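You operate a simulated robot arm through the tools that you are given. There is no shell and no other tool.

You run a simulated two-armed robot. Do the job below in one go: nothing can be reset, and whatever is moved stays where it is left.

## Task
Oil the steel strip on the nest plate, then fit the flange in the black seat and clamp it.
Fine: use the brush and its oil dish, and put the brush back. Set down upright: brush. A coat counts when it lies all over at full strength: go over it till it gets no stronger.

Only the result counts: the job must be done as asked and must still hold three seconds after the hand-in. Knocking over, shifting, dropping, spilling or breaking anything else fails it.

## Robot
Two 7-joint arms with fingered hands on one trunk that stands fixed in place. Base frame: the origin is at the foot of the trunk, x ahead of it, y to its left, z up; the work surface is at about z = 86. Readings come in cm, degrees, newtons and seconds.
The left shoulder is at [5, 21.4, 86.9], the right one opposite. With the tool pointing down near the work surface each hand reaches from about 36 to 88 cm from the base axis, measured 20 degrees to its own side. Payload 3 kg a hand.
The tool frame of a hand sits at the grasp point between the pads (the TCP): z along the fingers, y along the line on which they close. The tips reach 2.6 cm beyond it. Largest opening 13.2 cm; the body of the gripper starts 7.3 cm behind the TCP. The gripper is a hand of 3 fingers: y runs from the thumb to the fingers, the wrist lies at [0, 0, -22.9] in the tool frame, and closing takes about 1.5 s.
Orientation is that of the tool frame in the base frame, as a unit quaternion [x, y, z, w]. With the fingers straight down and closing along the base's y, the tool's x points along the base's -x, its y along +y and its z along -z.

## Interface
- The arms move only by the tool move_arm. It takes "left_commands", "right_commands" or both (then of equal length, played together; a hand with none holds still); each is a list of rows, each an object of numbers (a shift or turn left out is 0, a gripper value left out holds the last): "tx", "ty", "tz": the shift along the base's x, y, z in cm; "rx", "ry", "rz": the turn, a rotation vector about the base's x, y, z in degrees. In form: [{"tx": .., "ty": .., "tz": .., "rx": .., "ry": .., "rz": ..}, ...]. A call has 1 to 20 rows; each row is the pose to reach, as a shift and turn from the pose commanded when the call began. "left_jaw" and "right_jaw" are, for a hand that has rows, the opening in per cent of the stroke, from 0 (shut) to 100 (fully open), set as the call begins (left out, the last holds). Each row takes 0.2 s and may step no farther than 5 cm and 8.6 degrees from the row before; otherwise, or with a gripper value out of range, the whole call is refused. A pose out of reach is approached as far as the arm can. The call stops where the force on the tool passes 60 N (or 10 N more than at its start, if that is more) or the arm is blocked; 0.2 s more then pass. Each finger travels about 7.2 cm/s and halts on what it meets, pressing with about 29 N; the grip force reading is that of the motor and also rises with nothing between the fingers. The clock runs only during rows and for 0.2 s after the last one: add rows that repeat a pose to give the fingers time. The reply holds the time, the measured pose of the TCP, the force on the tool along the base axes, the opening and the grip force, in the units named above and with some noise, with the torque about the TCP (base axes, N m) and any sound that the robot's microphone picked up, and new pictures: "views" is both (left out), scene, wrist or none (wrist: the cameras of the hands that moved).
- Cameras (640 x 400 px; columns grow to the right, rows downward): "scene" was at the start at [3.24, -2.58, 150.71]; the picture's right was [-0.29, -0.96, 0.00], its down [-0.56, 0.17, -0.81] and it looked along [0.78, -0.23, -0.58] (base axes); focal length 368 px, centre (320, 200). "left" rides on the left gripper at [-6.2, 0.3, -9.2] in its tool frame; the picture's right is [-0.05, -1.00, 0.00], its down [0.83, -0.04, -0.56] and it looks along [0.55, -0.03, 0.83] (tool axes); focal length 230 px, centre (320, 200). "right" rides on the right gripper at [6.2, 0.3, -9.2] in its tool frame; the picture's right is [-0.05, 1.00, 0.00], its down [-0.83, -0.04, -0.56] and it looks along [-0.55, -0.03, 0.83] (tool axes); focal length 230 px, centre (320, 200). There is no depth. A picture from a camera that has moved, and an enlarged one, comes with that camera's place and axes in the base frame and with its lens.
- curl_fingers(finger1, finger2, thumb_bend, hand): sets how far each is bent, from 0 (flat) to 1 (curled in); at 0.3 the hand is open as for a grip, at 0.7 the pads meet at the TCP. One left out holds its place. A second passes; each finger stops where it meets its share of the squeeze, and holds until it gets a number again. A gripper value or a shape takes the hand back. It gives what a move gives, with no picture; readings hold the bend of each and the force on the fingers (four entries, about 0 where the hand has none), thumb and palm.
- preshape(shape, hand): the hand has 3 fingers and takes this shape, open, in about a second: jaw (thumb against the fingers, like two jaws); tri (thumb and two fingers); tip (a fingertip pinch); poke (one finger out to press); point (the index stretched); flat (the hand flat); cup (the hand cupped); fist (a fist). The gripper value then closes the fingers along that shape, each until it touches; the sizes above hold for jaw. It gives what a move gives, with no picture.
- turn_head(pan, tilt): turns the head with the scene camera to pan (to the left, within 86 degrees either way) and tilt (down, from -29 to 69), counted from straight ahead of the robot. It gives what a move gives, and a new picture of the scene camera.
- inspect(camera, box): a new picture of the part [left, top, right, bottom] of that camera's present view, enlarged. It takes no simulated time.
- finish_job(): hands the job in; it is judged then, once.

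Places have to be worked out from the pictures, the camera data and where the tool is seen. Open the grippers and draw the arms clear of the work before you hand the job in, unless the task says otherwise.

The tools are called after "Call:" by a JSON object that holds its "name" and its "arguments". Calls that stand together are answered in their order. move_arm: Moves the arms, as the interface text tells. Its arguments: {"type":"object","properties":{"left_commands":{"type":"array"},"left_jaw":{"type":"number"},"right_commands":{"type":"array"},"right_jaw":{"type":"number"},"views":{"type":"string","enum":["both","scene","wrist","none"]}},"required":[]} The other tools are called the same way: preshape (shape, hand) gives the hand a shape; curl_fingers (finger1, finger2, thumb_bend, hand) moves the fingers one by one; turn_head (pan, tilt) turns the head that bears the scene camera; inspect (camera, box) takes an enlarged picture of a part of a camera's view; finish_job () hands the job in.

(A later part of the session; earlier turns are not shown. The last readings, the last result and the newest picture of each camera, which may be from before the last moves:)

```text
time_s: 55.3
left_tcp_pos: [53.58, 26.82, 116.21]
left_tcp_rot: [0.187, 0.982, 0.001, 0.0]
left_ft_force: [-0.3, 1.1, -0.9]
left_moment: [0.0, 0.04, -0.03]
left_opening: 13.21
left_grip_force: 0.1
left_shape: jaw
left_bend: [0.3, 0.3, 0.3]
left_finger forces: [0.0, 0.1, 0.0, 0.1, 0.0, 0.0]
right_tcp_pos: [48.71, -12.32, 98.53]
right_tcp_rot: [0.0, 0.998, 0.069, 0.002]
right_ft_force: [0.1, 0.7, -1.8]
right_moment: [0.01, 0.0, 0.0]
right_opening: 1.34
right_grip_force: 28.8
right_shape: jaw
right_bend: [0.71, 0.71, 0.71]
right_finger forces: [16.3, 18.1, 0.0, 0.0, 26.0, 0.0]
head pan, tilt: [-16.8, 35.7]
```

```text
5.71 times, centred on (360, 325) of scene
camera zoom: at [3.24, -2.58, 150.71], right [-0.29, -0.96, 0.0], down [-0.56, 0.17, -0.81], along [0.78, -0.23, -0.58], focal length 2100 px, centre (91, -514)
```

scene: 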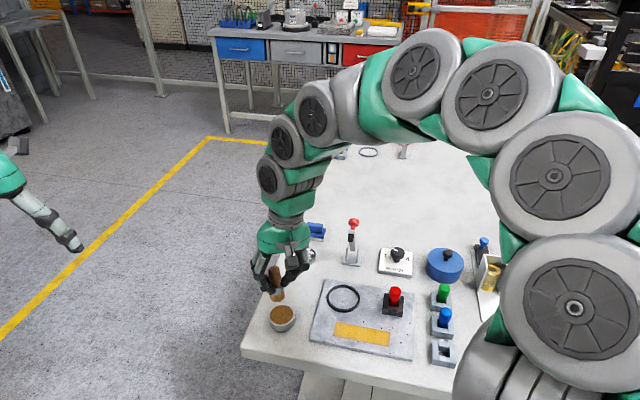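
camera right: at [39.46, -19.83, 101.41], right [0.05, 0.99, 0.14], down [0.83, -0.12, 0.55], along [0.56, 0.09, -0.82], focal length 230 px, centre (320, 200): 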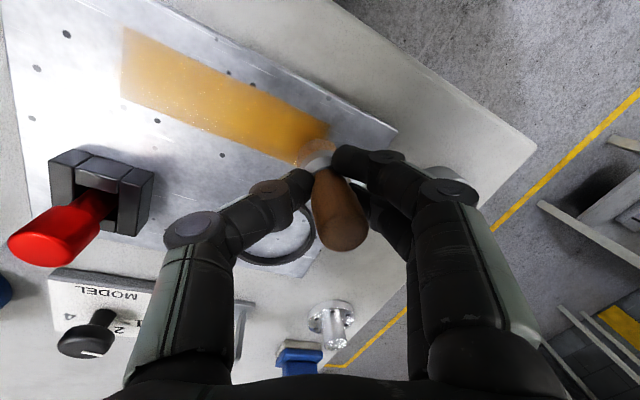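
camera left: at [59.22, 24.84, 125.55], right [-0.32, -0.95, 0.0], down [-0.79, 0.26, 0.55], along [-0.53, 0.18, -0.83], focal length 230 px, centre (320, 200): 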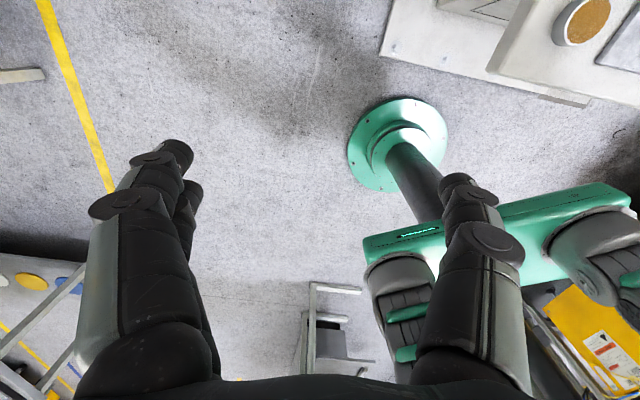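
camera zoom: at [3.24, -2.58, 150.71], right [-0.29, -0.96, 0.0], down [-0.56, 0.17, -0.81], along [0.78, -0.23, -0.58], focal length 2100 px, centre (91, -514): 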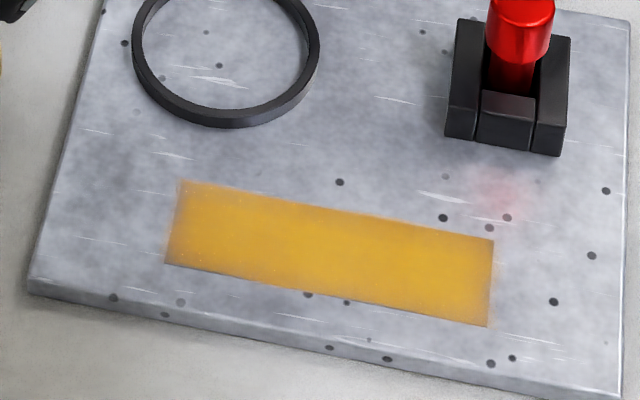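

Two close-ups before and after are identical, so the coat is at full strength. I carry the brush back above its original spot (58.0,-13.7).

Call:
{"name": "move_arm", "arguments": {"right_commands": [{"tx": 3.2, "ty": -0.7}, {"tx": 6.4, "ty": -1.3}, {"tx": 9.7, "ty": -1.95}, {"tx": 9.7, "ty": -1.95}, {"tx": 9.7, "ty": -1.95, "tz": -2.5}, {"tx": 9.7, "ty": -1.95, "tz": -4.5}, {"tx": 9.7, "ty": -1.95, "tz": -5.5}, {"tx": 9.7, "ty": -1.95, "tz": -5.5}]}}

Call:
{"name": "inspect", "arguments": {"camera": "scene", "box": [240, 210, 370, 310]}}

Call:
{"name": "inspect", "arguments": {"camera": "right", "box": [220, 80, 420, 270]}}

```text
time_s: 57.1
left_tcp_pos: [53.45, 26.85, 116.17]
left_tcp_rot: [0.186, 0.982, -0.001, 0.0]
left_ft_force: [0.7, -0.6, 1.3]
left_moment: [-0.01, -0.02, 0.01]
left_opening: 13.19
left_grip_force: 0.1
left_shape: jaw
left_bend: [0.3, 0.3, 0.3]
left_finger forces: [0.1, 0.0, 0.0, 0.1, 0.0, 0.0]
right_tcp_pos: [58.43, -14.06, 92.71]
right_tcp_rot: [-0.001, 0.997, 0.071, 0.004]
right_ft_force: [-0.3, -0.5, -1.4]
right_moment: [-0.03, 0.01, -0.01]
right_opening: 1.3
right_grip_force: 29.6
right_shape: jaw
right_bend: [0.71, 0.71, 0.71]
right_finger forces: [16.0, 17.7, 0.1, 0.1, 25.5, 0.0]
head pan, tilt: [-16.8, 35.7]
camera right: at [52.15, -15.13, 101.81], right [0.05, 0.99, 0.14], down [0.83, -0.12, 0.55], along [0.56, 0.09, -0.82], focal length 230 px, centre (320, 200)
```

scene: 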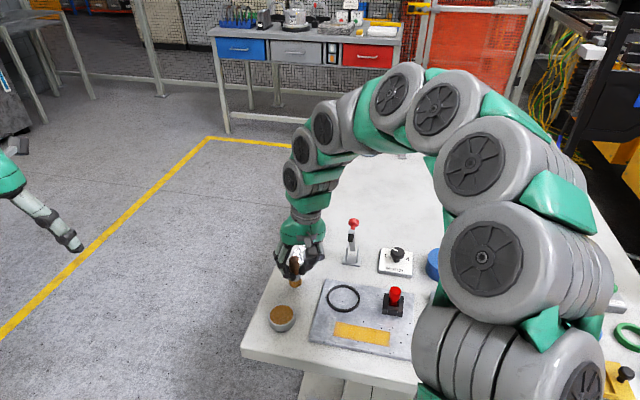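
right: 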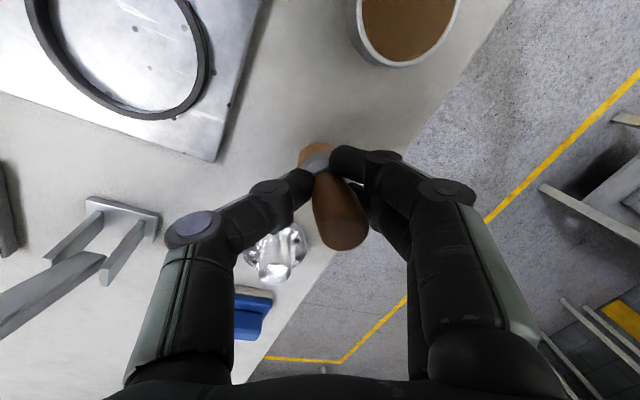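

```text
4.00 times, centred on (305, 260) of scene
camera zoom: at [3.24, -2.58, 150.71], right [-0.29, -0.96, 0.0], down [-0.56, 0.17, -0.81], along [0.78, -0.23, -0.58], focal length 1470 px, centre (380, -40)
```

zoom: 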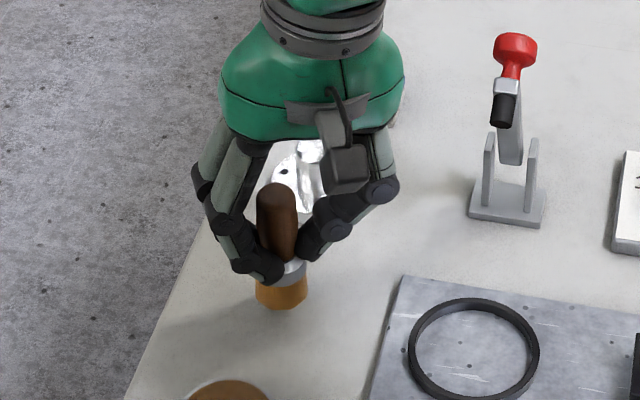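

```text
2.11 times, centred on (320, 175) of right
camera zoom: at [52.15, -15.13, 101.81], right [0.05, 0.99, 0.14], down [0.83, -0.12, 0.55], along [0.56, 0.09, -0.82], focal length 484 px, centre (320, 253)
```

zoom: 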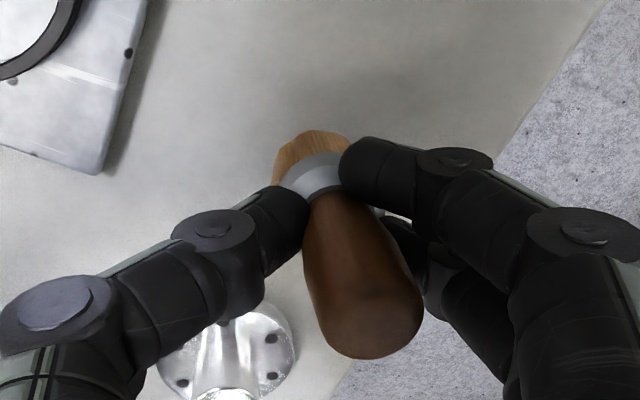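

The brush bottom is about 1.3 cm above the table at (58.3,-13.4). I shift slightly and lower it until it touches.

Call:
{"name": "move_arm", "arguments": {"right_commands": [{"tx": -0.2, "ty": -0.25, "tz": -0.4}, {"tx": -0.2, "ty": -0.25, "tz": -0.8}, {"tx": -0.2, "ty": -0.25, "tz": -1.1}, {"tx": -0.2, "ty": -0.25, "tz": -1.25}, {"tx": -0.2, "ty": -0.25, "tz": -1.25}], "views": "none"}}

```text
time_s: 58.3
left_tcp_pos: [53.42, 26.82, 116.27]
left_tcp_rot: [0.187, 0.982, 0.001, 0.0]
left_ft_force: [0.5, 0.1, -0.1]
left_moment: [-0.01, -0.02, -0.04]
left_opening: 13.21
left_grip_force: 0.0
left_shape: jaw
left_bend: [0.3, 0.3, 0.3]
left_finger forces: [0.0, 0.0, 0.0, 0.0, 0.1, 0.0]
right_tcp_pos: [58.22, -14.38, 91.44]
right_tcp_rot: [-0.001, 0.997, 0.071, 0.003]
right_ft_force: [-0.2, 0.9, -0.7]
right_moment: [0.01, -0.01, -0.01]
right_opening: 1.29
right_grip_force: 29.0
right_shape: jaw
right_bend: [0.71, 0.71, 0.71]
right_finger forces: [16.0, 17.7, 0.1, 0.1, 25.5, 0.1]
head pan, tilt: [-16.8, 35.7]
```

Not quite touching yet; I lower in 0.1 cm steps.

Call:
{"name": "move_arm", "arguments": {"right_commands": [{"tz": -0.1}, {"tz": -0.2}, {"tz": -0.2}], "views": "none"}}

```text
time_s: 59.1
left_tcp_pos: [53.41, 26.85, 116.28]
left_tcp_rot: [0.187, 0.982, 0.0, 0.0]
left_ft_force: [0.3, 0.5, 1.1]
left_moment: [0.03, 0.0, -0.01]
left_opening: 13.18
left_grip_force: 0.0
left_shape: jaw
left_bend: [0.3, 0.3, 0.3]
left_finger forces: [0.0, 0.0, 0.0, 0.1, 0.0, 0.0]
right_tcp_pos: [58.2, -14.34, 91.31]
right_tcp_rot: [-0.001, 0.998, 0.071, 0.004]
right_ft_force: [2.5, -1.2, 14.8]
right_moment: [0.07, -0.01, 0.0]
right_opening: 1.33
right_grip_force: 29.0
right_shape: jaw
right_bend: [0.71, 0.71, 0.71]
right_finger forces: [17.8, 18.2, 0.0, 0.0, 29.1, 0.0]
head pan, tilt: [-16.8, 35.7]
```

Touching at 15 N. I ease the press slightly and open the fingers.

Call:
{"name": "move_arm", "arguments": {"right_commands": [{"tz": 0.08}, {"tz": 0.08}, {"tz": 0.08}, {"tz": 0.08}, {"tz": 0.08}, {"tz": 0.08}], "right_jaw": 55}}

Call:
{"name": "inspect", "arguments": {"camera": "scene", "box": [240, 210, 370, 310]}}

```text
time_s: 60.5
left_tcp_pos: [53.42, 26.84, 116.24]
left_tcp_rot: [0.187, 0.982, 0.0, 0.0]
left_ft_force: [0.1, 0.4, 0.1]
left_moment: [-0.02, 0.0, 0.01]
left_opening: 13.19
left_grip_force: 0.1
left_shape: jaw
left_bend: [0.3, 0.3, 0.3]
left_finger forces: [0.0, 0.0, 0.1, 0.0, 0.0, 0.1]
right_tcp_pos: [58.1, -14.45, 91.41]
right_tcp_rot: [0.0, 0.997, 0.071, 0.003]
right_ft_force: [-0.1, -0.7, -0.8]
right_moment: [0.01, 0.01, 0.01]
right_opening: 7.19
right_grip_force: 0.0
right_shape: jaw
right_bend: [0.72, 0.72, 0.7]
right_finger forces: [0.0, 0.1, 0.1, 0.0, 0.0, 0.0]
head pan, tilt: [-16.8, 35.7]
camera right: at [51.9, -15.35, 100.52], right [0.05, 0.99, 0.14], down [0.83, -0.12, 0.55], along [0.56, 0.09, -0.82], focal length 230 px, centre (320, 200)
```

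scene: 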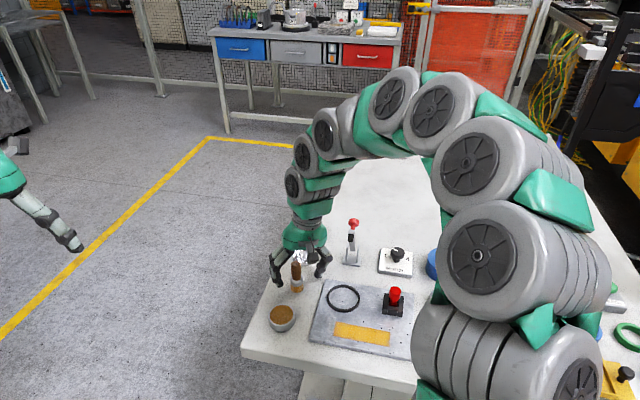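
right: 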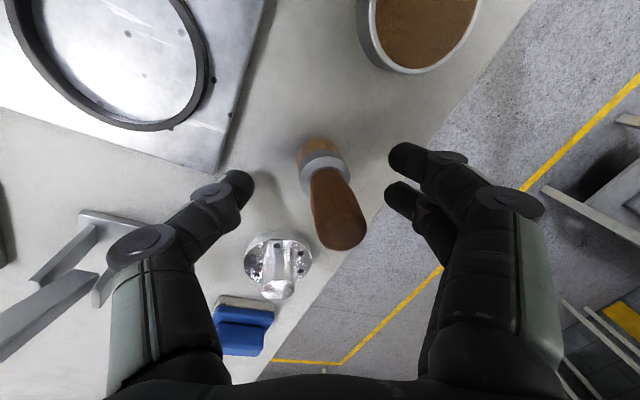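

```text
4.00 times, centred on (305, 260) of scene
camera zoom: at [3.24, -2.58, 150.71], right [-0.29, -0.96, 0.0], down [-0.56, 0.17, -0.81], along [0.78, -0.23, -0.58], focal length 1470 px, centre (380, -40)
```

zoom: 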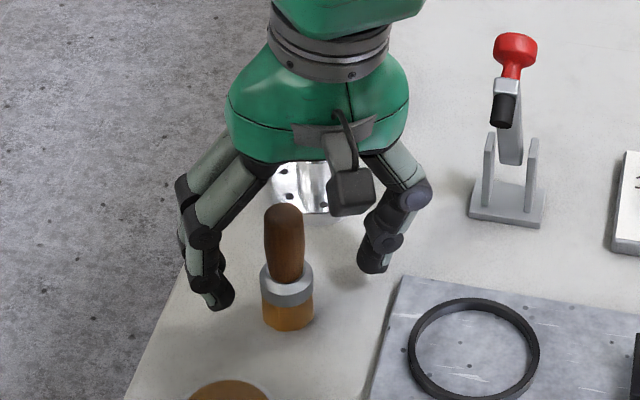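

The brush stands upright in its old place. I rise clear, level the hand, and move above the flange at about (67.2,-17.8).

Call:
{"name": "move_arm", "arguments": {"right_commands": [{"tz": 1.5}, {"tz": 3}, {"tz": 6}, {"tz": 10}, {"tz": 14, "rx": -2}, {"tx": 3, "ty": -1, "tz": 14, "rx": -5}, {"tx": 6, "ty": -2, "tz": 14, "rx": -8}, {"tx": 8.2, "ty": -3.3, "tz": 14, "rx": -8}, {"tx": 8.2, "ty": -3.3, "tz": 14, "rx": -8}], "right_jaw": 55}}

Call:
{"name": "inspect", "arguments": {"camera": "right", "box": [220, 60, 420, 220]}}

```text
time_s: 62.5
left_tcp_pos: [53.39, 26.93, 116.23]
left_tcp_rot: [0.187, 0.982, 0.0, 0.0]
left_ft_force: [0.0, -0.1, 1.1]
left_moment: [0.01, -0.01, 0.03]
left_opening: 13.19
left_grip_force: 0.0
left_shape: jaw
left_bend: [0.3, 0.3, 0.3]
left_finger forces: [0.0, 0.1, 0.0, 0.0, 0.0, 0.0]
right_tcp_pos: [66.23, -17.58, 105.51]
right_tcp_rot: [-0.001, 1.0, 0.001, 0.003]
right_ft_force: [-0.4, -0.1, -0.5]
right_moment: [0.01, 0.01, -0.01]
right_opening: 7.21
right_grip_force: 0.0
right_shape: jaw
right_bend: [0.72, 0.72, 0.7]
right_finger forces: [0.0, 0.1, 0.1, 0.0, 0.0, 0.0]
head pan, tilt: [-16.8, 35.7]
camera right: at [60.03, -17.37, 114.67], right [0.05, 1.0, 0.0], down [0.83, -0.04, 0.56], along [0.56, -0.03, -0.83], focal length 230 px, centre (320, 200)
```

scene: 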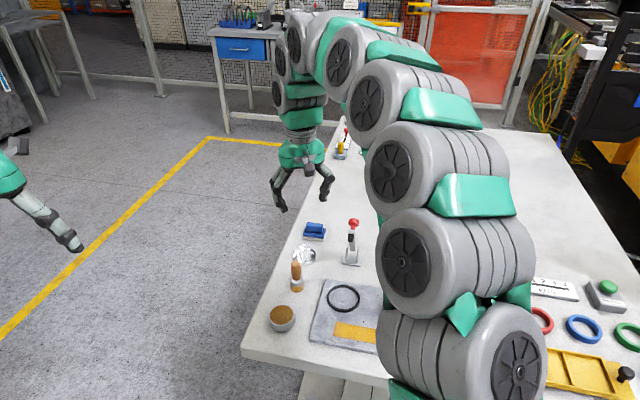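
right: 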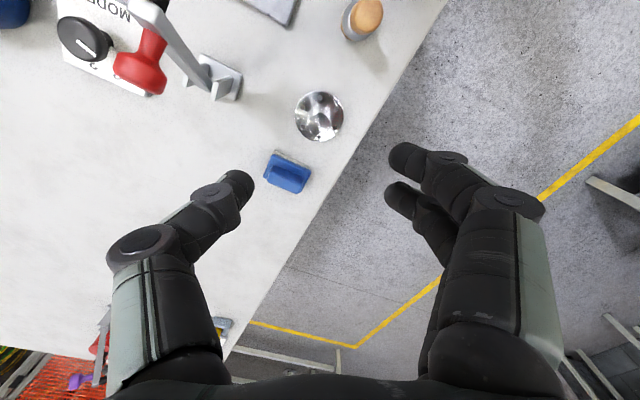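

```text
2.50 times, centred on (320, 140) of right
camera zoom: at [60.03, -17.37, 114.67], right [0.05, 1.0, 0.0], down [0.83, -0.04, 0.56], along [0.56, -0.03, -0.83], focal length 575 px, centre (320, 350)
```

zoom: 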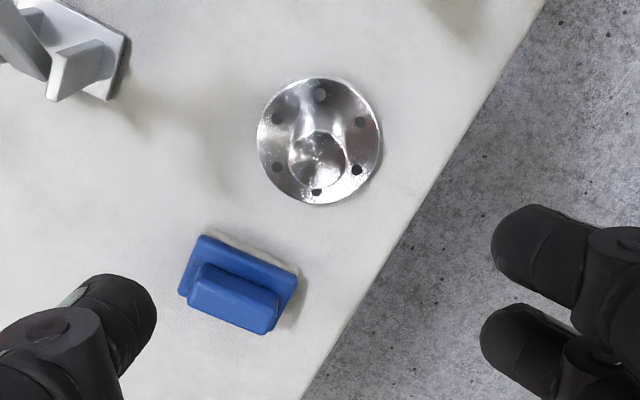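

The flange is at (67.0,-17.8), hub about 2.4 cm wide with its top near z 90. I descend with the open fingers around the hub to z about 90.

Call:
{"name": "move_arm", "arguments": {"right_commands": [{"tx": 0.65, "ty": -0.15, "tz": -3}, {"tx": 0.65, "ty": -0.15, "tz": -6}, {"tx": 0.65, "ty": -0.15, "tz": -9}, {"tx": 0.65, "ty": -0.15, "tz": -12}, {"tx": 0.65, "ty": -0.15, "tz": -14}, {"tx": 0.65, "ty": -0.15, "tz": -15}, {"tx": 0.65, "ty": -0.15, "tz": -15.4}, {"tx": 0.65, "ty": -0.15, "tz": -15.4}]}}

Call:
{"name": "inspect", "arguments": {"camera": "right", "box": [200, 100, 440, 280]}}

```text
time_s: 64.3
left_tcp_pos: [53.39, 26.79, 116.24]
left_tcp_rot: [0.187, 0.982, -0.001, 0.001]
left_ft_force: [-0.9, 0.1, -0.4]
left_moment: [0.0, 0.02, 0.01]
left_opening: 13.2
left_grip_force: 0.0
left_shape: jaw
left_bend: [0.3, 0.3, 0.3]
left_finger forces: [0.1, 0.0, 0.0, 0.0, 0.0, 0.0]
right_tcp_pos: [67.07, -18.06, 90.14]
right_tcp_rot: [-0.001, 1.0, 0.001, 0.003]
right_ft_force: [0.5, 0.0, -0.2]
right_moment: [0.0, 0.04, 0.0]
right_opening: 7.19
right_grip_force: 0.0
right_shape: jaw
right_bend: [0.72, 0.72, 0.7]
right_finger forces: [0.1, 0.0, 0.0, 0.1, 0.1, 0.0]
head pan, tilt: [-16.8, 35.7]
camera right: at [60.76, -17.72, 99.18], right [0.05, 1.0, 0.0], down [0.83, -0.04, 0.56], along [0.56, -0.03, -0.83], focal length 230 px, centre (320, 200)
```

scene: 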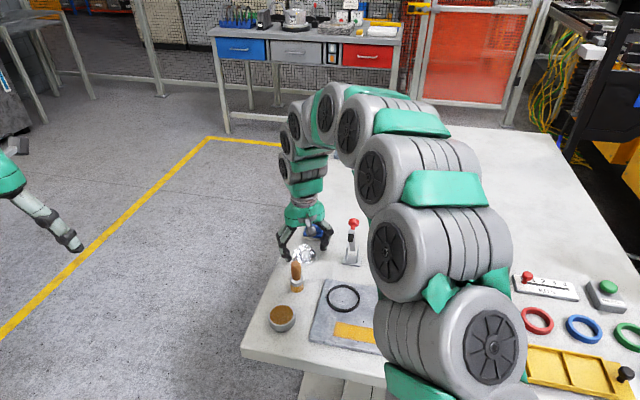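
right: 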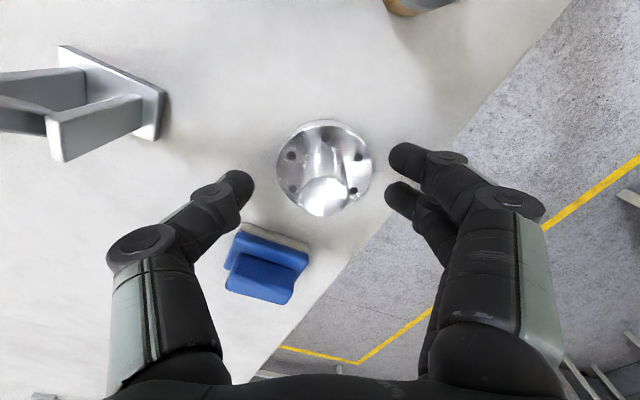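

```text
2.22 times, centred on (320, 190) of right
camera zoom: at [60.76, -17.72, 99.18], right [0.05, 1.0, 0.0], down [0.83, -0.04, 0.56], along [0.56, -0.03, -0.83], focal length 511 px, centre (320, 222)
```

zoom: 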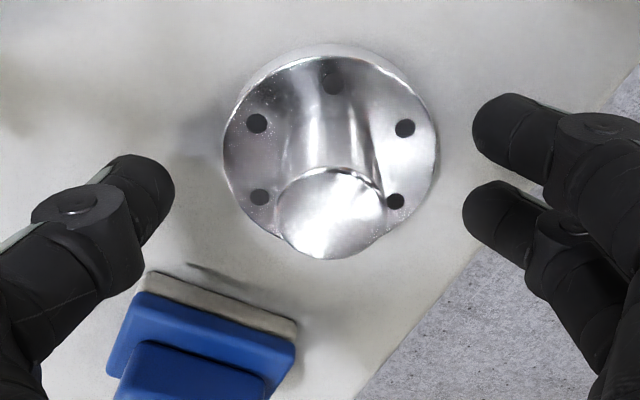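

Hub axis at (66.96,-17.8), top at z 89.6, well centred between thumb and fingers. I lower 0.3 cm more and close gently on the hub.

Call:
{"name": "move_arm", "arguments": {"right_commands": [{"tz": -0.2}, {"tz": -0.3}, {"tz": -0.3}, {"tz": -0.3}], "right_jaw": 30, "views": "none"}}

Call:
{"name": "move_arm", "arguments": {"right_commands": [{}, {}, {}, {}, {}, {}, {}], "right_jaw": 0, "views": "wrist"}}

```text
time_s: 65.3
left_tcp_pos: [53.32, 26.82, 116.26]
left_tcp_rot: [0.187, 0.982, 0.0, -0.001]
left_ft_force: [-0.8, 0.5, 0.3]
left_moment: [0.01, -0.01, -0.01]
left_opening: 13.19
left_grip_force: 0.1
left_shape: jaw
left_bend: [0.3, 0.3, 0.3]
left_finger forces: [0.0, 0.1, 0.1, 0.0, 0.1, 0.0]
right_tcp_pos: [66.92, -17.98, 89.8]
right_tcp_rot: [-0.001, 1.0, 0.0, 0.003]
right_ft_force: [0.7, 0.2, 2.0]
right_moment: [0.07, 0.04, -0.02]
right_opening: 4.04
right_grip_force: 0.0
right_shape: jaw
right_bend: [0.74, 0.73, 0.7]
right_finger forces: [1.3, 0.6, 0.0, 0.1, 0.0, 0.1]
head pan, tilt: [-16.8, 35.7]
```

```text
time_s: 66.9
left_tcp_pos: [53.52, 26.81, 116.21]
left_tcp_rot: [0.186, 0.983, 0.001, 0.0]
left_ft_force: [0.7, -0.3, -0.2]
left_moment: [0.03, 0.0, 0.03]
left_opening: 13.16
left_grip_force: 0.1
left_shape: jaw
left_bend: [0.3, 0.3, 0.3]
left_finger forces: [0.0, 0.0, 0.1, 0.1, 0.0, 0.0]
right_tcp_pos: [66.88, -17.95, 89.76]
right_tcp_rot: [-0.002, 1.0, 0.001, 0.002]
right_ft_force: [-0.6, -1.9, -0.3]
right_moment: [0.08, -0.03, -0.02]
right_opening: 1.88
right_grip_force: 29.1
right_shape: jaw
right_bend: [0.75, 0.72, 0.71]
right_finger forces: [8.2, 18.5, 0.0, 0.0, 25.8, 0.0]
head pan, tilt: [-16.8, 35.7]
camera right: at [60.73, -17.68, 98.86], right [0.05, 1.0, 0.0], down [0.83, -0.04, 0.56], along [0.56, -0.03, -0.83], focal length 230 px, centre (320, 200)
```

right: 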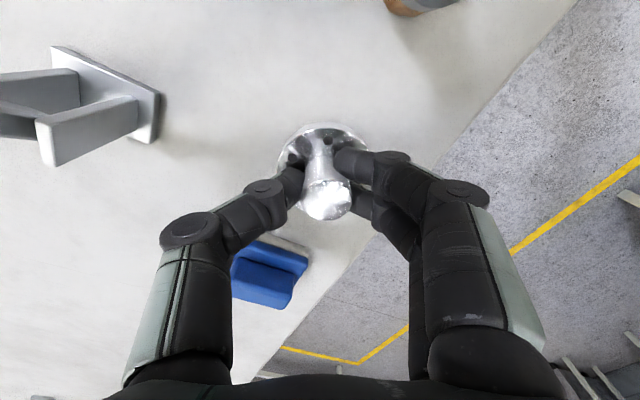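

The hub is gripped (29 N, opening 1.9 cm). I lift straight up and check the flange for tilt.

Call:
{"name": "move_arm", "arguments": {"right_commands": [{"tz": 0.5}, {"tz": 1.5}, {"tz": 3}, {"tz": 5}, {"tz": 7}, {"tz": 8}, {"tz": 8}]}}

Call:
{"name": "inspect", "arguments": {"camera": "right", "box": [220, 80, 420, 260]}}

Call:
{"name": "inspect", "arguments": {"camera": "scene", "box": [250, 180, 380, 290]}}

```text
time_s: 68.5
left_tcp_pos: [53.4, 26.9, 116.42]
left_tcp_rot: [0.187, 0.982, 0.0, 0.0]
left_ft_force: [0.2, -0.3, -0.2]
left_moment: [-0.01, 0.01, 0.01]
left_opening: 13.18
left_grip_force: 0.0
left_shape: jaw
left_bend: [0.3, 0.3, 0.3]
left_finger forces: [0.0, 0.1, 0.0, 0.1, 0.1, 0.1]
right_tcp_pos: [66.95, -17.86, 97.68]
right_tcp_rot: [-0.001, 1.0, 0.0, 0.002]
right_ft_force: [-0.5, 0.3, -4.1]
right_moment: [0.0, 0.0, 0.0]
right_opening: 1.81
right_grip_force: 29.4
right_shape: jaw
right_bend: [0.75, 0.72, 0.71]
right_finger forces: [9.5, 16.4, 0.0, 0.0, 24.9, 0.0]
head pan, tilt: [-16.8, 35.7]
camera right: at [60.66, -17.63, 106.85], right [0.05, 1.0, 0.0], down [0.83, -0.04, 0.56], along [0.56, -0.03, -0.83], focal length 230 px, centre (320, 200)
```

scene: 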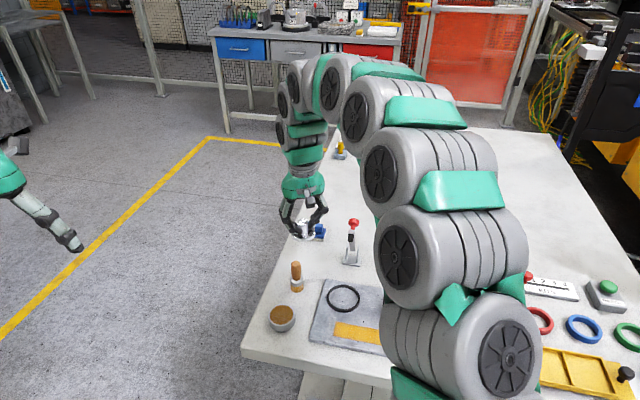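
right: 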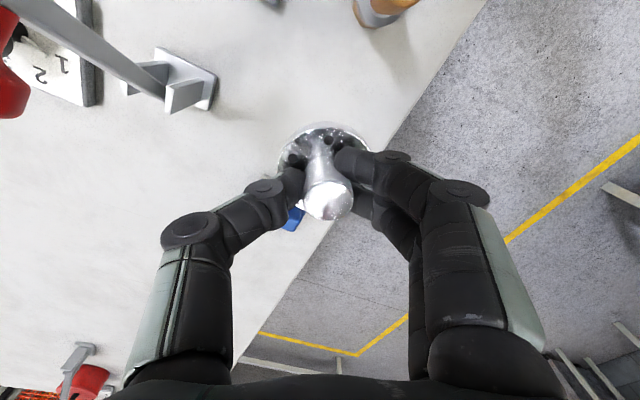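

```text
2.22 times, centred on (320, 170) of right
camera zoom: at [60.66, -17.63, 106.85], right [0.05, 1.0, 0.0], down [0.83, -0.04, 0.56], along [0.56, -0.03, -0.83], focal length 511 px, centre (320, 267)
```

zoom: 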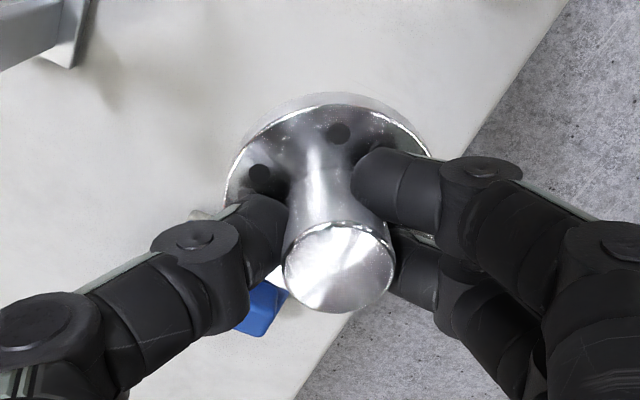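

```text
3.64 times, centred on (315, 235) of scene
camera zoom: at [3.25, -2.58, 150.71], right [-0.29, -0.96, 0.0], down [-0.56, 0.17, -0.81], along [0.78, -0.23, -0.58], focal length 1336 px, centre (338, 73)
```

zoom: 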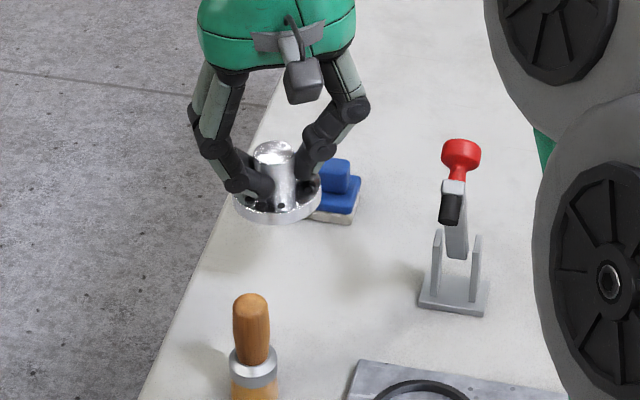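

The flange seems tilted a few degrees in the grip; I zoom in to measure it.

Call:
{"name": "inspect", "arguments": {"camera": "scene", "box": [280, 205, 350, 250]}}

Call:
{"name": "inspect", "arguments": {"camera": "right", "box": [265, 105, 385, 235]}}

```text
8.89 times, centred on (315, 228) of scene
camera zoom: at [3.25, -2.58, 150.71], right [-0.29, -0.96, 0.0], down [-0.56, 0.17, -0.81], along [0.78, -0.23, -0.58], focal length 3266 px, centre (364, -44)
```

zoom: 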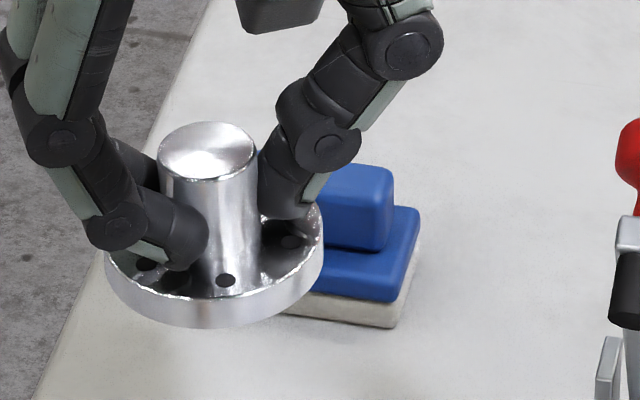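

```text
3.08 times, centred on (325, 170) of right
camera zoom: at [60.66, -17.63, 106.85], right [0.05, 1.0, 0.0], down [0.83, -0.04, 0.56], along [0.56, -0.03, -0.83], focal length 708 px, centre (305, 292)
```

zoom: 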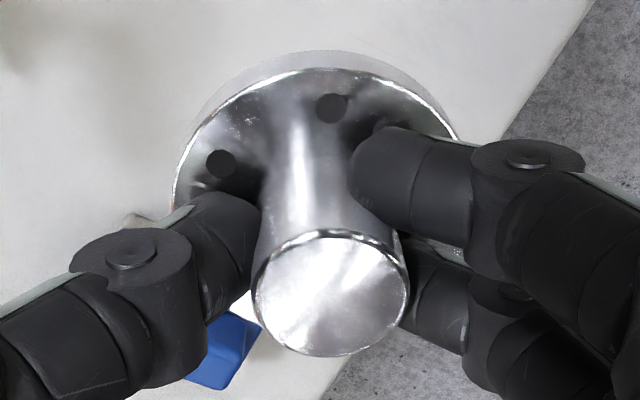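

The flange leans roughly 5° (top toward +y and +x). I raise the hand, counter-rotate about x and y, and look again.

Call:
{"name": "move_arm", "arguments": {"right_commands": [{"tz": 2, "rx": 1.5, "ry": -2}, {"tz": 4, "rx": 3, "ry": -4}, {"tz": 6.5, "rx": 4.5, "ry": -5.5}, {"tz": 6.5, "rx": 4.5, "ry": -5.5}, {"tz": 6.5, "rx": 4.5, "ry": -5.5}], "views": "none"}}

Call:
{"name": "inspect", "arguments": {"camera": "scene", "box": [280, 180, 350, 225]}}

Call:
{"name": "inspect", "arguments": {"camera": "right", "box": [265, 105, 385, 235]}}

```text
time_s: 69.7
left_tcp_pos: [53.45, 26.88, 116.23]
left_tcp_rot: [0.187, 0.982, 0.0, 0.0]
left_ft_force: [-0.4, 0.7, 0.9]
left_moment: [-0.02, 0.02, -0.01]
left_opening: 13.2
left_grip_force: 0.0
left_shape: jaw
left_bend: [0.3, 0.3, 0.3]
left_finger forces: [0.0, 0.1, 0.0, 0.0, 0.0, 0.0]
right_tcp_pos: [67.0, -17.67, 104.05]
right_tcp_rot: [-0.001, 0.998, 0.039, 0.05]
right_ft_force: [0.7, 0.8, -3.3]
right_moment: [-0.02, 0.02, -0.04]
right_opening: 1.81
right_grip_force: 29.1
right_shape: jaw
right_bend: [0.75, 0.72, 0.71]
right_finger forces: [9.5, 16.3, 0.0, 0.1, 25.0, 0.0]
head pan, tilt: [-16.8, 35.7]
```

```text
8.89 times, centred on (315, 202) of scene
camera zoom: at [3.25, -2.58, 150.71], right [-0.29, -0.96, 0.0], down [-0.56, 0.17, -0.81], along [0.78, -0.23, -0.58], focal length 3266 px, centre (364, 178)
```

zoom: 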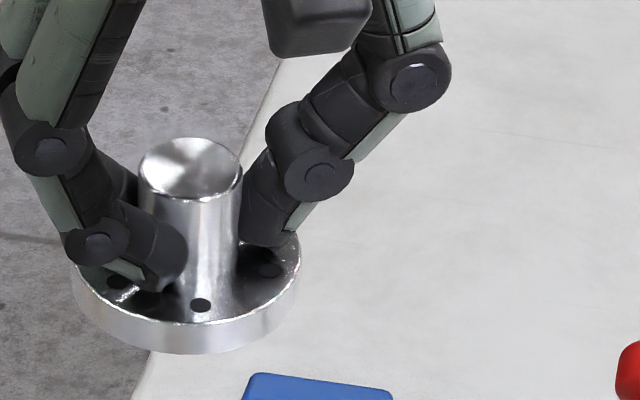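

```text
3.08 times, centred on (325, 170) of right
camera zoom: at [59.84, -18.15, 112.62], right [0.05, 1.0, 0.08], down [0.77, -0.09, 0.63], along [0.64, 0.04, -0.77], focal length 708 px, centre (305, 292)
```

zoom: 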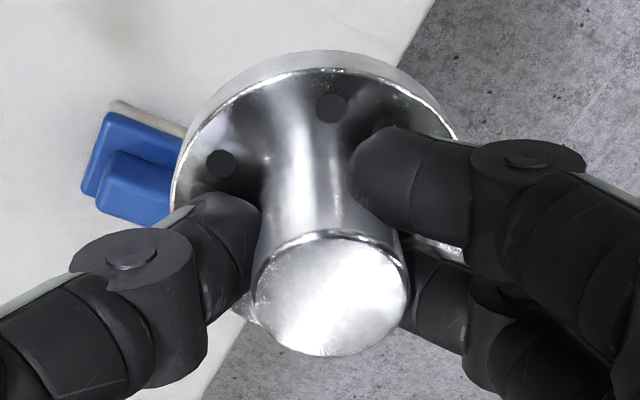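

I zoom further to settle the disc's remaining tilt.

Call:
{"name": "inspect", "arguments": {"camera": "scene", "box": [285, 192, 317, 222]}}

```text
13.33 times, centred on (301, 207) of scene
camera zoom: at [3.25, -2.58, 150.71], right [-0.29, -0.96, 0.0], down [-0.56, 0.17, -0.81], along [0.78, -0.23, -0.58], focal length 4900 px, centre (573, 107)
```

zoom: 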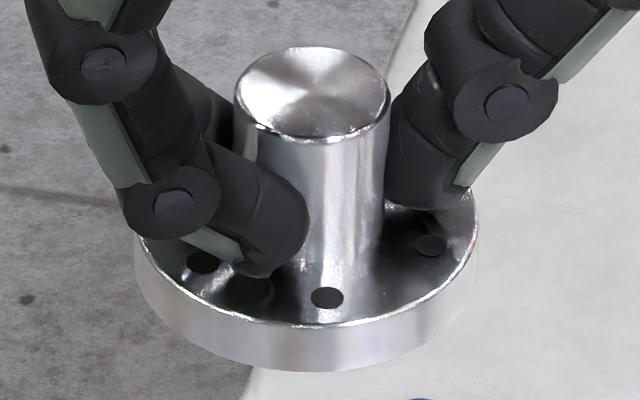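

The remaining tilt is within about 3°, fine for seating. The flange axis is about (+0.35,+0.3) from the TCP; I carry it high, first along -x, then sideways over the ring at (51.5,-22.4).

Call:
{"name": "move_arm", "arguments": {"right_commands": [{"tx": -4, "rx": -0.5}, {"tx": -8, "rx": -1}, {"tx": -12, "rx": -1.5}, {"tx": -15.85, "rx": -1.5}, {"tx": -15.85, "ty": -2.5, "rx": -1.5}, {"tx": -15.85, "ty": -5, "rx": -1.5}, {"tx": -15.85, "ty": -5, "rx": -1.5}]}}

Call:
{"name": "inspect", "arguments": {"camera": "scene", "box": [305, 210, 385, 320]}}

Call:
{"name": "inspect", "arguments": {"camera": "right", "box": [220, 80, 420, 260]}}

```text
time_s: 71.3
left_tcp_pos: [53.34, 26.91, 116.23]
left_tcp_rot: [0.186, 0.983, 0.0, -0.001]
left_ft_force: [0.4, 0.1, -0.7]
left_moment: [0.0, -0.02, 0.04]
left_opening: 13.17
left_grip_force: 0.1
left_shape: jaw
left_bend: [0.3, 0.3, 0.3]
left_finger forces: [0.0, 0.1, 0.1, 0.0, 0.1, 0.0]
right_tcp_pos: [51.29, -22.99, 104.15]
right_tcp_rot: [-0.002, 0.998, 0.027, 0.051]
right_ft_force: [0.0, 0.1, -3.0]
right_moment: [-0.02, 0.04, -0.01]
right_opening: 1.82
right_grip_force: 29.1
right_shape: jaw
right_bend: [0.75, 0.71, 0.71]
right_finger forces: [10.5, 17.2, 0.1, 0.0, 24.9, 0.0]
head pan, tilt: [-16.8, 35.7]
camera right: at [44.22, -23.21, 112.75], right [0.05, 1.0, 0.06], down [0.77, -0.07, 0.63], along [0.64, 0.02, -0.77], focal length 230 px, centre (320, 200)
```

scene: 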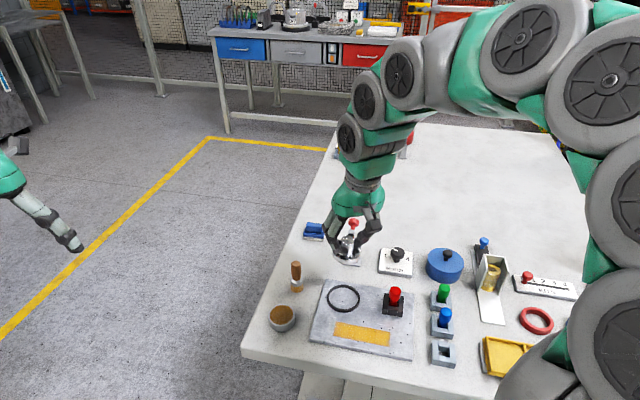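
right: 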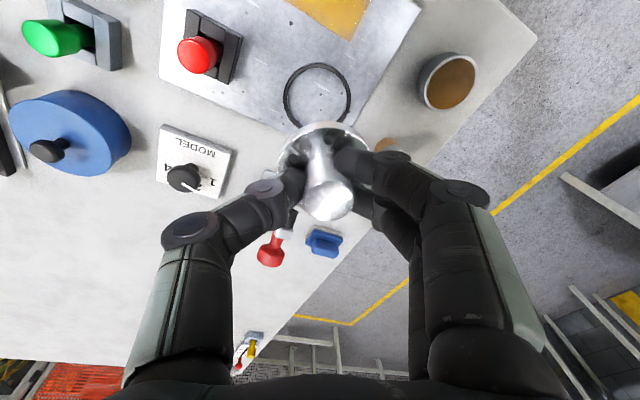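

```text
3.64 times, centred on (345, 265) of scene
camera zoom: at [3.24, -2.58, 150.71], right [-0.29, -0.96, 0.0], down [-0.56, 0.17, -0.81], along [0.78, -0.23, -0.58], focal length 1336 px, centre (229, -36)
```

zoom: 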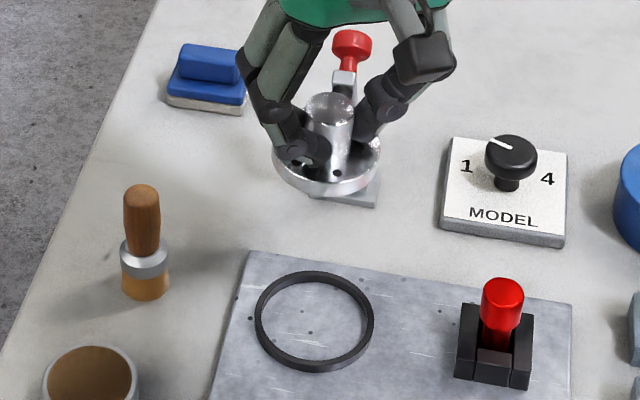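

```text
2.22 times, centred on (320, 170) of right
camera zoom: at [44.22, -23.21, 112.75], right [0.05, 1.0, 0.06], down [0.77, -0.07, 0.63], along [0.64, 0.02, -0.77], focal length 511 px, centre (320, 267)
```

zoom: 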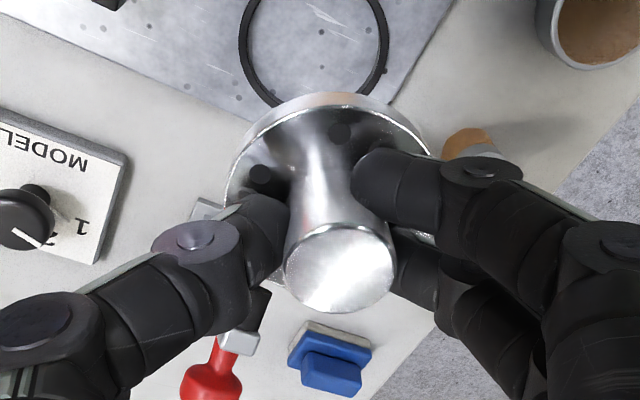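

Lateral alignment over the ring looks good. I zoom on the held flange once more to check tilt before lowering.

Call:
{"name": "inspect", "arguments": {"camera": "scene", "box": [328, 232, 364, 268]}}

```text
11.11 times, centred on (346, 250) of scene
camera zoom: at [3.24, -2.58, 150.71], right [-0.29, -0.96, 0.0], down [-0.56, 0.17, -0.81], along [0.78, -0.23, -0.58], focal length 4083 px, centre (31, -356)
```

zoom: 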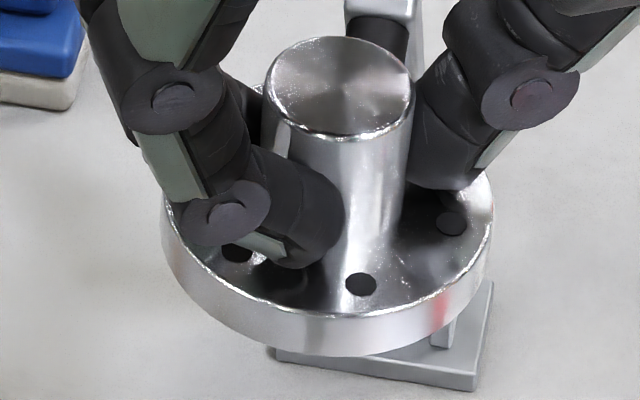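

The flange is level and over the ring centre. I lower to about 1.5 cm above the seat and check alignment.

Call:
{"name": "move_arm", "arguments": {"right_commands": [{"tz": -2.5}, {"tz": -5}, {"tz": -7.5}, {"tz": -9.5}, {"tz": -10.8}, {"tz": -11.4}, {"tz": -11.4}]}}

Call:
{"name": "inspect", "arguments": {"camera": "scene", "box": [310, 265, 380, 320]}}

Call:
{"name": "inspect", "arguments": {"camera": "right", "box": [220, 80, 420, 260]}}

```text
time_s: 72.9
left_tcp_pos: [53.46, 26.87, 116.18]
left_tcp_rot: [0.186, 0.983, -0.001, -0.001]
left_ft_force: [1.2, 0.2, 0.7]
left_moment: [-0.01, 0.02, 0.01]
left_opening: 13.18
left_grip_force: 0.0
left_shape: jaw
left_bend: [0.3, 0.3, 0.3]
left_finger forces: [0.1, 0.0, 0.1, 0.1, 0.0, 0.0]
right_tcp_pos: [51.1, -22.94, 92.8]
right_tcp_rot: [-0.001, 0.998, 0.027, 0.05]
right_ft_force: [0.8, 0.4, -3.1]
right_moment: [0.0, 0.01, 0.01]
right_opening: 1.8
right_grip_force: 29.1
right_shape: jaw
right_bend: [0.75, 0.71, 0.71]
right_finger forces: [10.2, 17.2, 0.0, 0.0, 24.8, 0.0]
head pan, tilt: [-16.8, 35.7]
camera right: at [44.04, -23.13, 101.27], right [0.05, 1.0, 0.06], down [0.77, -0.07, 0.63], along [0.64, 0.02, -0.77], focal length 230 px, centre (320, 200)
```

scene: 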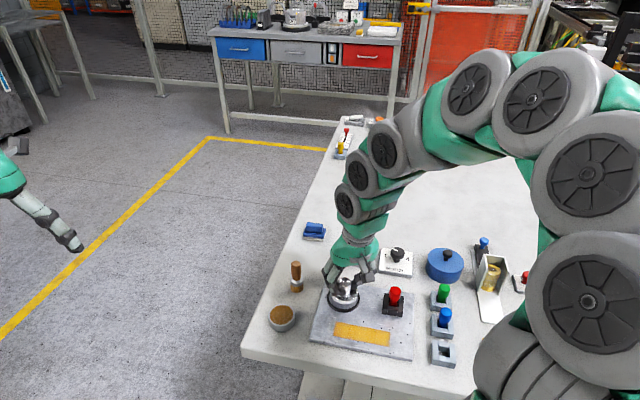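
right: 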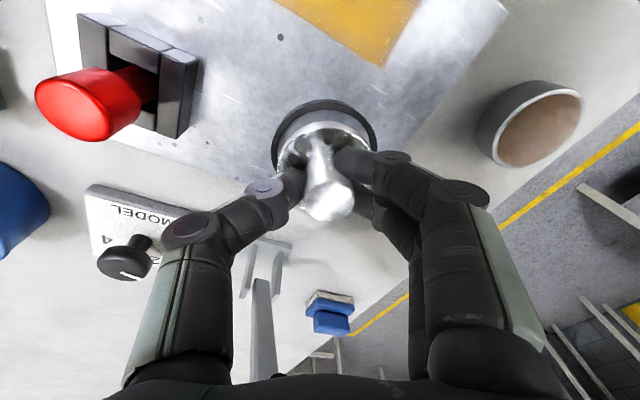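

```text
7.27 times, centred on (345, 292) of scene
camera zoom: at [3.24, -2.58, 150.71], right [-0.29, -0.96, 0.0], down [-0.56, 0.17, -0.81], along [0.78, -0.23, -0.58], focal length 2673 px, centre (138, -473)
```

zoom: 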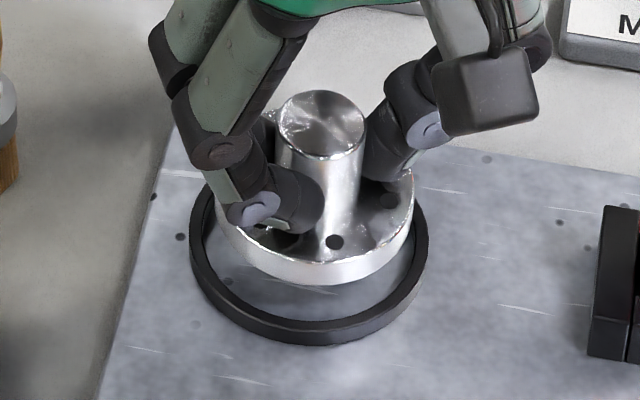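

```text
2.22 times, centred on (320, 170) of right
camera zoom: at [44.04, -23.13, 101.27], right [0.05, 1.0, 0.06], down [0.77, -0.07, 0.63], along [0.64, 0.02, -0.77], focal length 511 px, centre (320, 267)
```

zoom: 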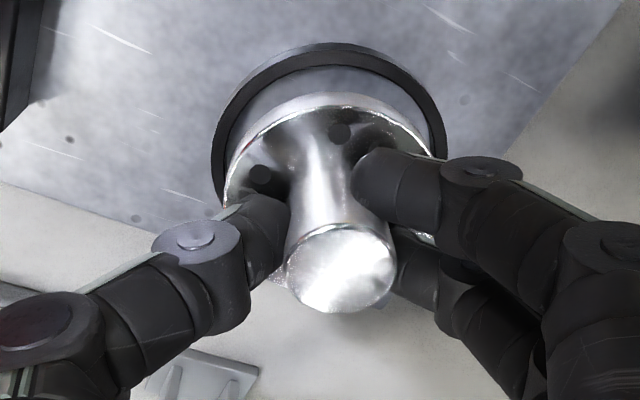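

The flange is centred over the ring within about 0.1 cm. I lower it into the seat in small steps.

Call:
{"name": "move_arm", "arguments": {"right_commands": [{"tz": -0.5}, {"tz": -1.0}, {"tz": -1.4}, {"tz": -1.7}, {"tz": -1.7}], "views": "none"}}

Call:
{"name": "inspect", "arguments": {"camera": "scene", "box": [310, 265, 380, 320]}}

```text
time_s: 74.1
left_tcp_pos: [53.42, 26.89, 116.26]
left_tcp_rot: [0.187, 0.982, 0.001, 0.0]
left_ft_force: [0.5, 0.5, 0.2]
left_moment: [0.05, -0.01, 0.03]
left_opening: 13.19
left_grip_force: 0.0
left_shape: jaw
left_bend: [0.3, 0.3, 0.3]
left_finger forces: [0.0, 0.0, 0.0, 0.1, 0.0, 0.0]
right_tcp_pos: [51.12, -23.0, 91.12]
right_tcp_rot: [0.0, 0.998, 0.027, 0.051]
right_ft_force: [-0.1, 0.0, -2.5]
right_moment: [-0.04, -0.01, -0.02]
right_opening: 1.82
right_grip_force: 28.5
right_shape: jaw
right_bend: [0.75, 0.71, 0.71]
right_finger forces: [10.3, 17.3, 0.0, 0.0, 24.8, 0.0]
head pan, tilt: [-16.8, 35.7]
```

```text
7.27 times, centred on (345, 292) of scene
camera zoom: at [3.24, -2.58, 150.71], right [-0.29, -0.96, 0.0], down [-0.56, 0.17, -0.81], along [0.78, -0.23, -0.58], focal length 2673 px, centre (138, -473)
```

zoom: 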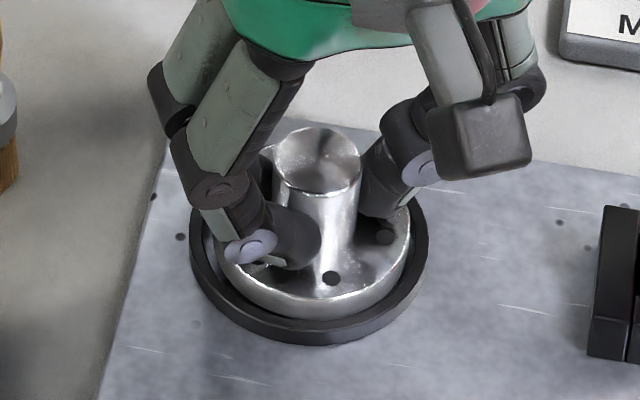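

The disc is entering the ring cleanly. I lower another 0.4 cm.

Call:
{"name": "move_arm", "arguments": {"right_commands": [{"tz": -0.15}, {"tz": -0.3}, {"tz": -0.4}, {"tz": -0.4}], "views": "none"}}

Call:
{"name": "inspect", "arguments": {"camera": "scene", "box": [310, 265, 380, 320]}}

```text
time_s: 75.1
left_tcp_pos: [53.35, 26.85, 116.24]
left_tcp_rot: [0.187, 0.982, 0.0, 0.0]
left_ft_force: [0.1, -0.1, 0.0]
left_moment: [-0.01, 0.0, 0.01]
left_opening: 13.2
left_grip_force: 0.1
left_shape: jaw
left_bend: [0.3, 0.3, 0.3]
left_finger forces: [0.0, 0.1, 0.1, 0.0, 0.1, 0.0]
right_tcp_pos: [51.27, -22.9, 90.62]
right_tcp_rot: [-0.001, 0.998, 0.026, 0.052]
right_ft_force: [3.3, 0.1, 3.3]
right_moment: [-0.11, 0.07, 0.0]
right_opening: 1.78
right_grip_force: 29.0
right_shape: jaw
right_bend: [0.75, 0.71, 0.71]
right_finger forces: [11.1, 17.2, 0.1, 0.0, 29.3, 0.0]
head pan, tilt: [-16.8, 35.7]
```

```text
7.27 times, centred on (345, 292) of scene
camera zoom: at [3.24, -2.58, 150.71], right [-0.29, -0.96, 0.0], down [-0.56, 0.17, -0.81], along [0.78, -0.23, -0.58], focal length 2673 px, centre (138, -473)
```

zoom: 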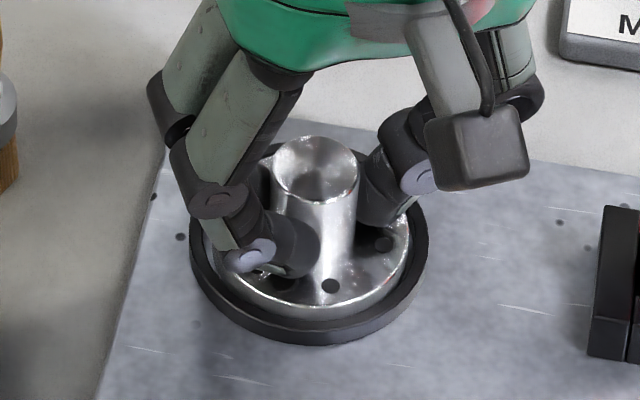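

It touches down inside the ring with light force. I release the hub.

Call:
{"name": "move_arm", "arguments": {"right_commands": [{}, {}, {}, {}, {}, {}], "right_jaw": 50}}

Call:
{"name": "inspect", "arguments": {"camera": "scene", "box": [310, 265, 380, 320]}}

Call:
{"name": "inspect", "arguments": {"camera": "right", "box": [220, 80, 420, 260]}}

```text
time_s: 76.5
left_tcp_pos: [53.45, 26.93, 116.16]
left_tcp_rot: [0.186, 0.983, 0.0, 0.001]
left_ft_force: [0.2, -0.2, 0.3]
left_moment: [0.02, 0.01, 0.0]
left_opening: 13.2
left_grip_force: 0.1
left_shape: jaw
left_bend: [0.3, 0.3, 0.3]
left_finger forces: [0.0, 0.0, 0.1, 0.0, 0.0, 0.0]
right_tcp_pos: [51.16, -23.01, 90.72]
right_tcp_rot: [-0.001, 0.998, 0.027, 0.05]
right_ft_force: [-0.4, 0.8, -0.4]
right_moment: [0.02, 0.04, 0.01]
right_opening: 6.53
right_grip_force: 0.0
right_shape: jaw
right_bend: [0.73, 0.73, 0.7]
right_finger forces: [0.0, 0.0, 0.0, 0.1, 0.1, 0.1]
head pan, tilt: [-16.8, 35.7]
camera right: at [44.06, -23.09, 99.23], right [0.05, 1.0, 0.06], down [0.77, -0.07, 0.63], along [0.64, 0.02, -0.77], focal length 230 px, centre (320, 200)
```

scene: 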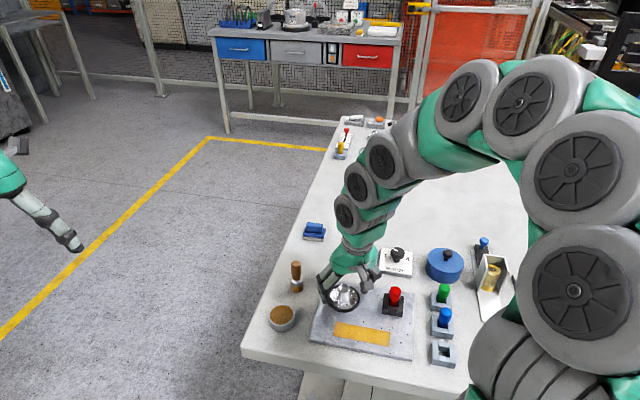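
right: 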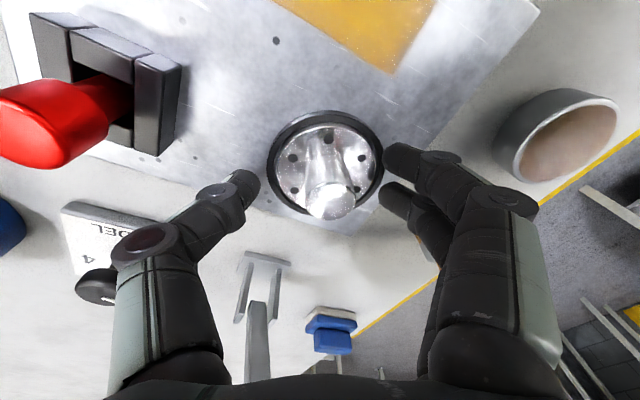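

```text
7.27 times, centred on (345, 292) of scene
camera zoom: at [3.24, -2.58, 150.71], right [-0.29, -0.96, 0.0], down [-0.56, 0.17, -0.81], along [0.78, -0.23, -0.58], focal length 2673 px, centre (138, -473)
```

zoom: 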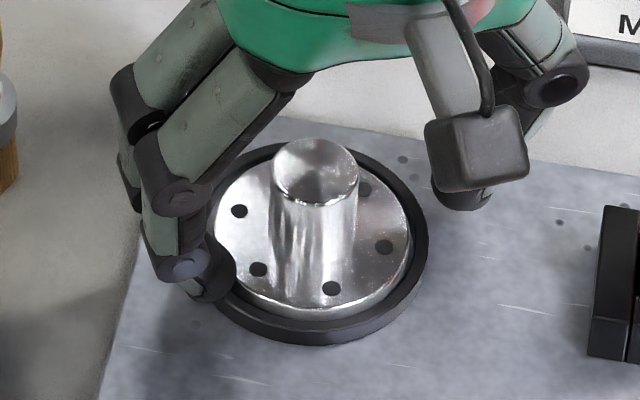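

```text
2.22 times, centred on (320, 170) of right
camera zoom: at [44.06, -23.09, 99.23], right [0.05, 1.0, 0.06], down [0.77, -0.07, 0.63], along [0.64, 0.02, -0.77], focal length 511 px, centre (320, 267)
```

zoom: 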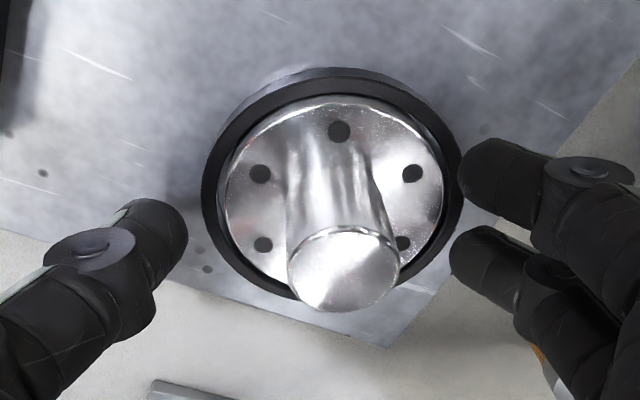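

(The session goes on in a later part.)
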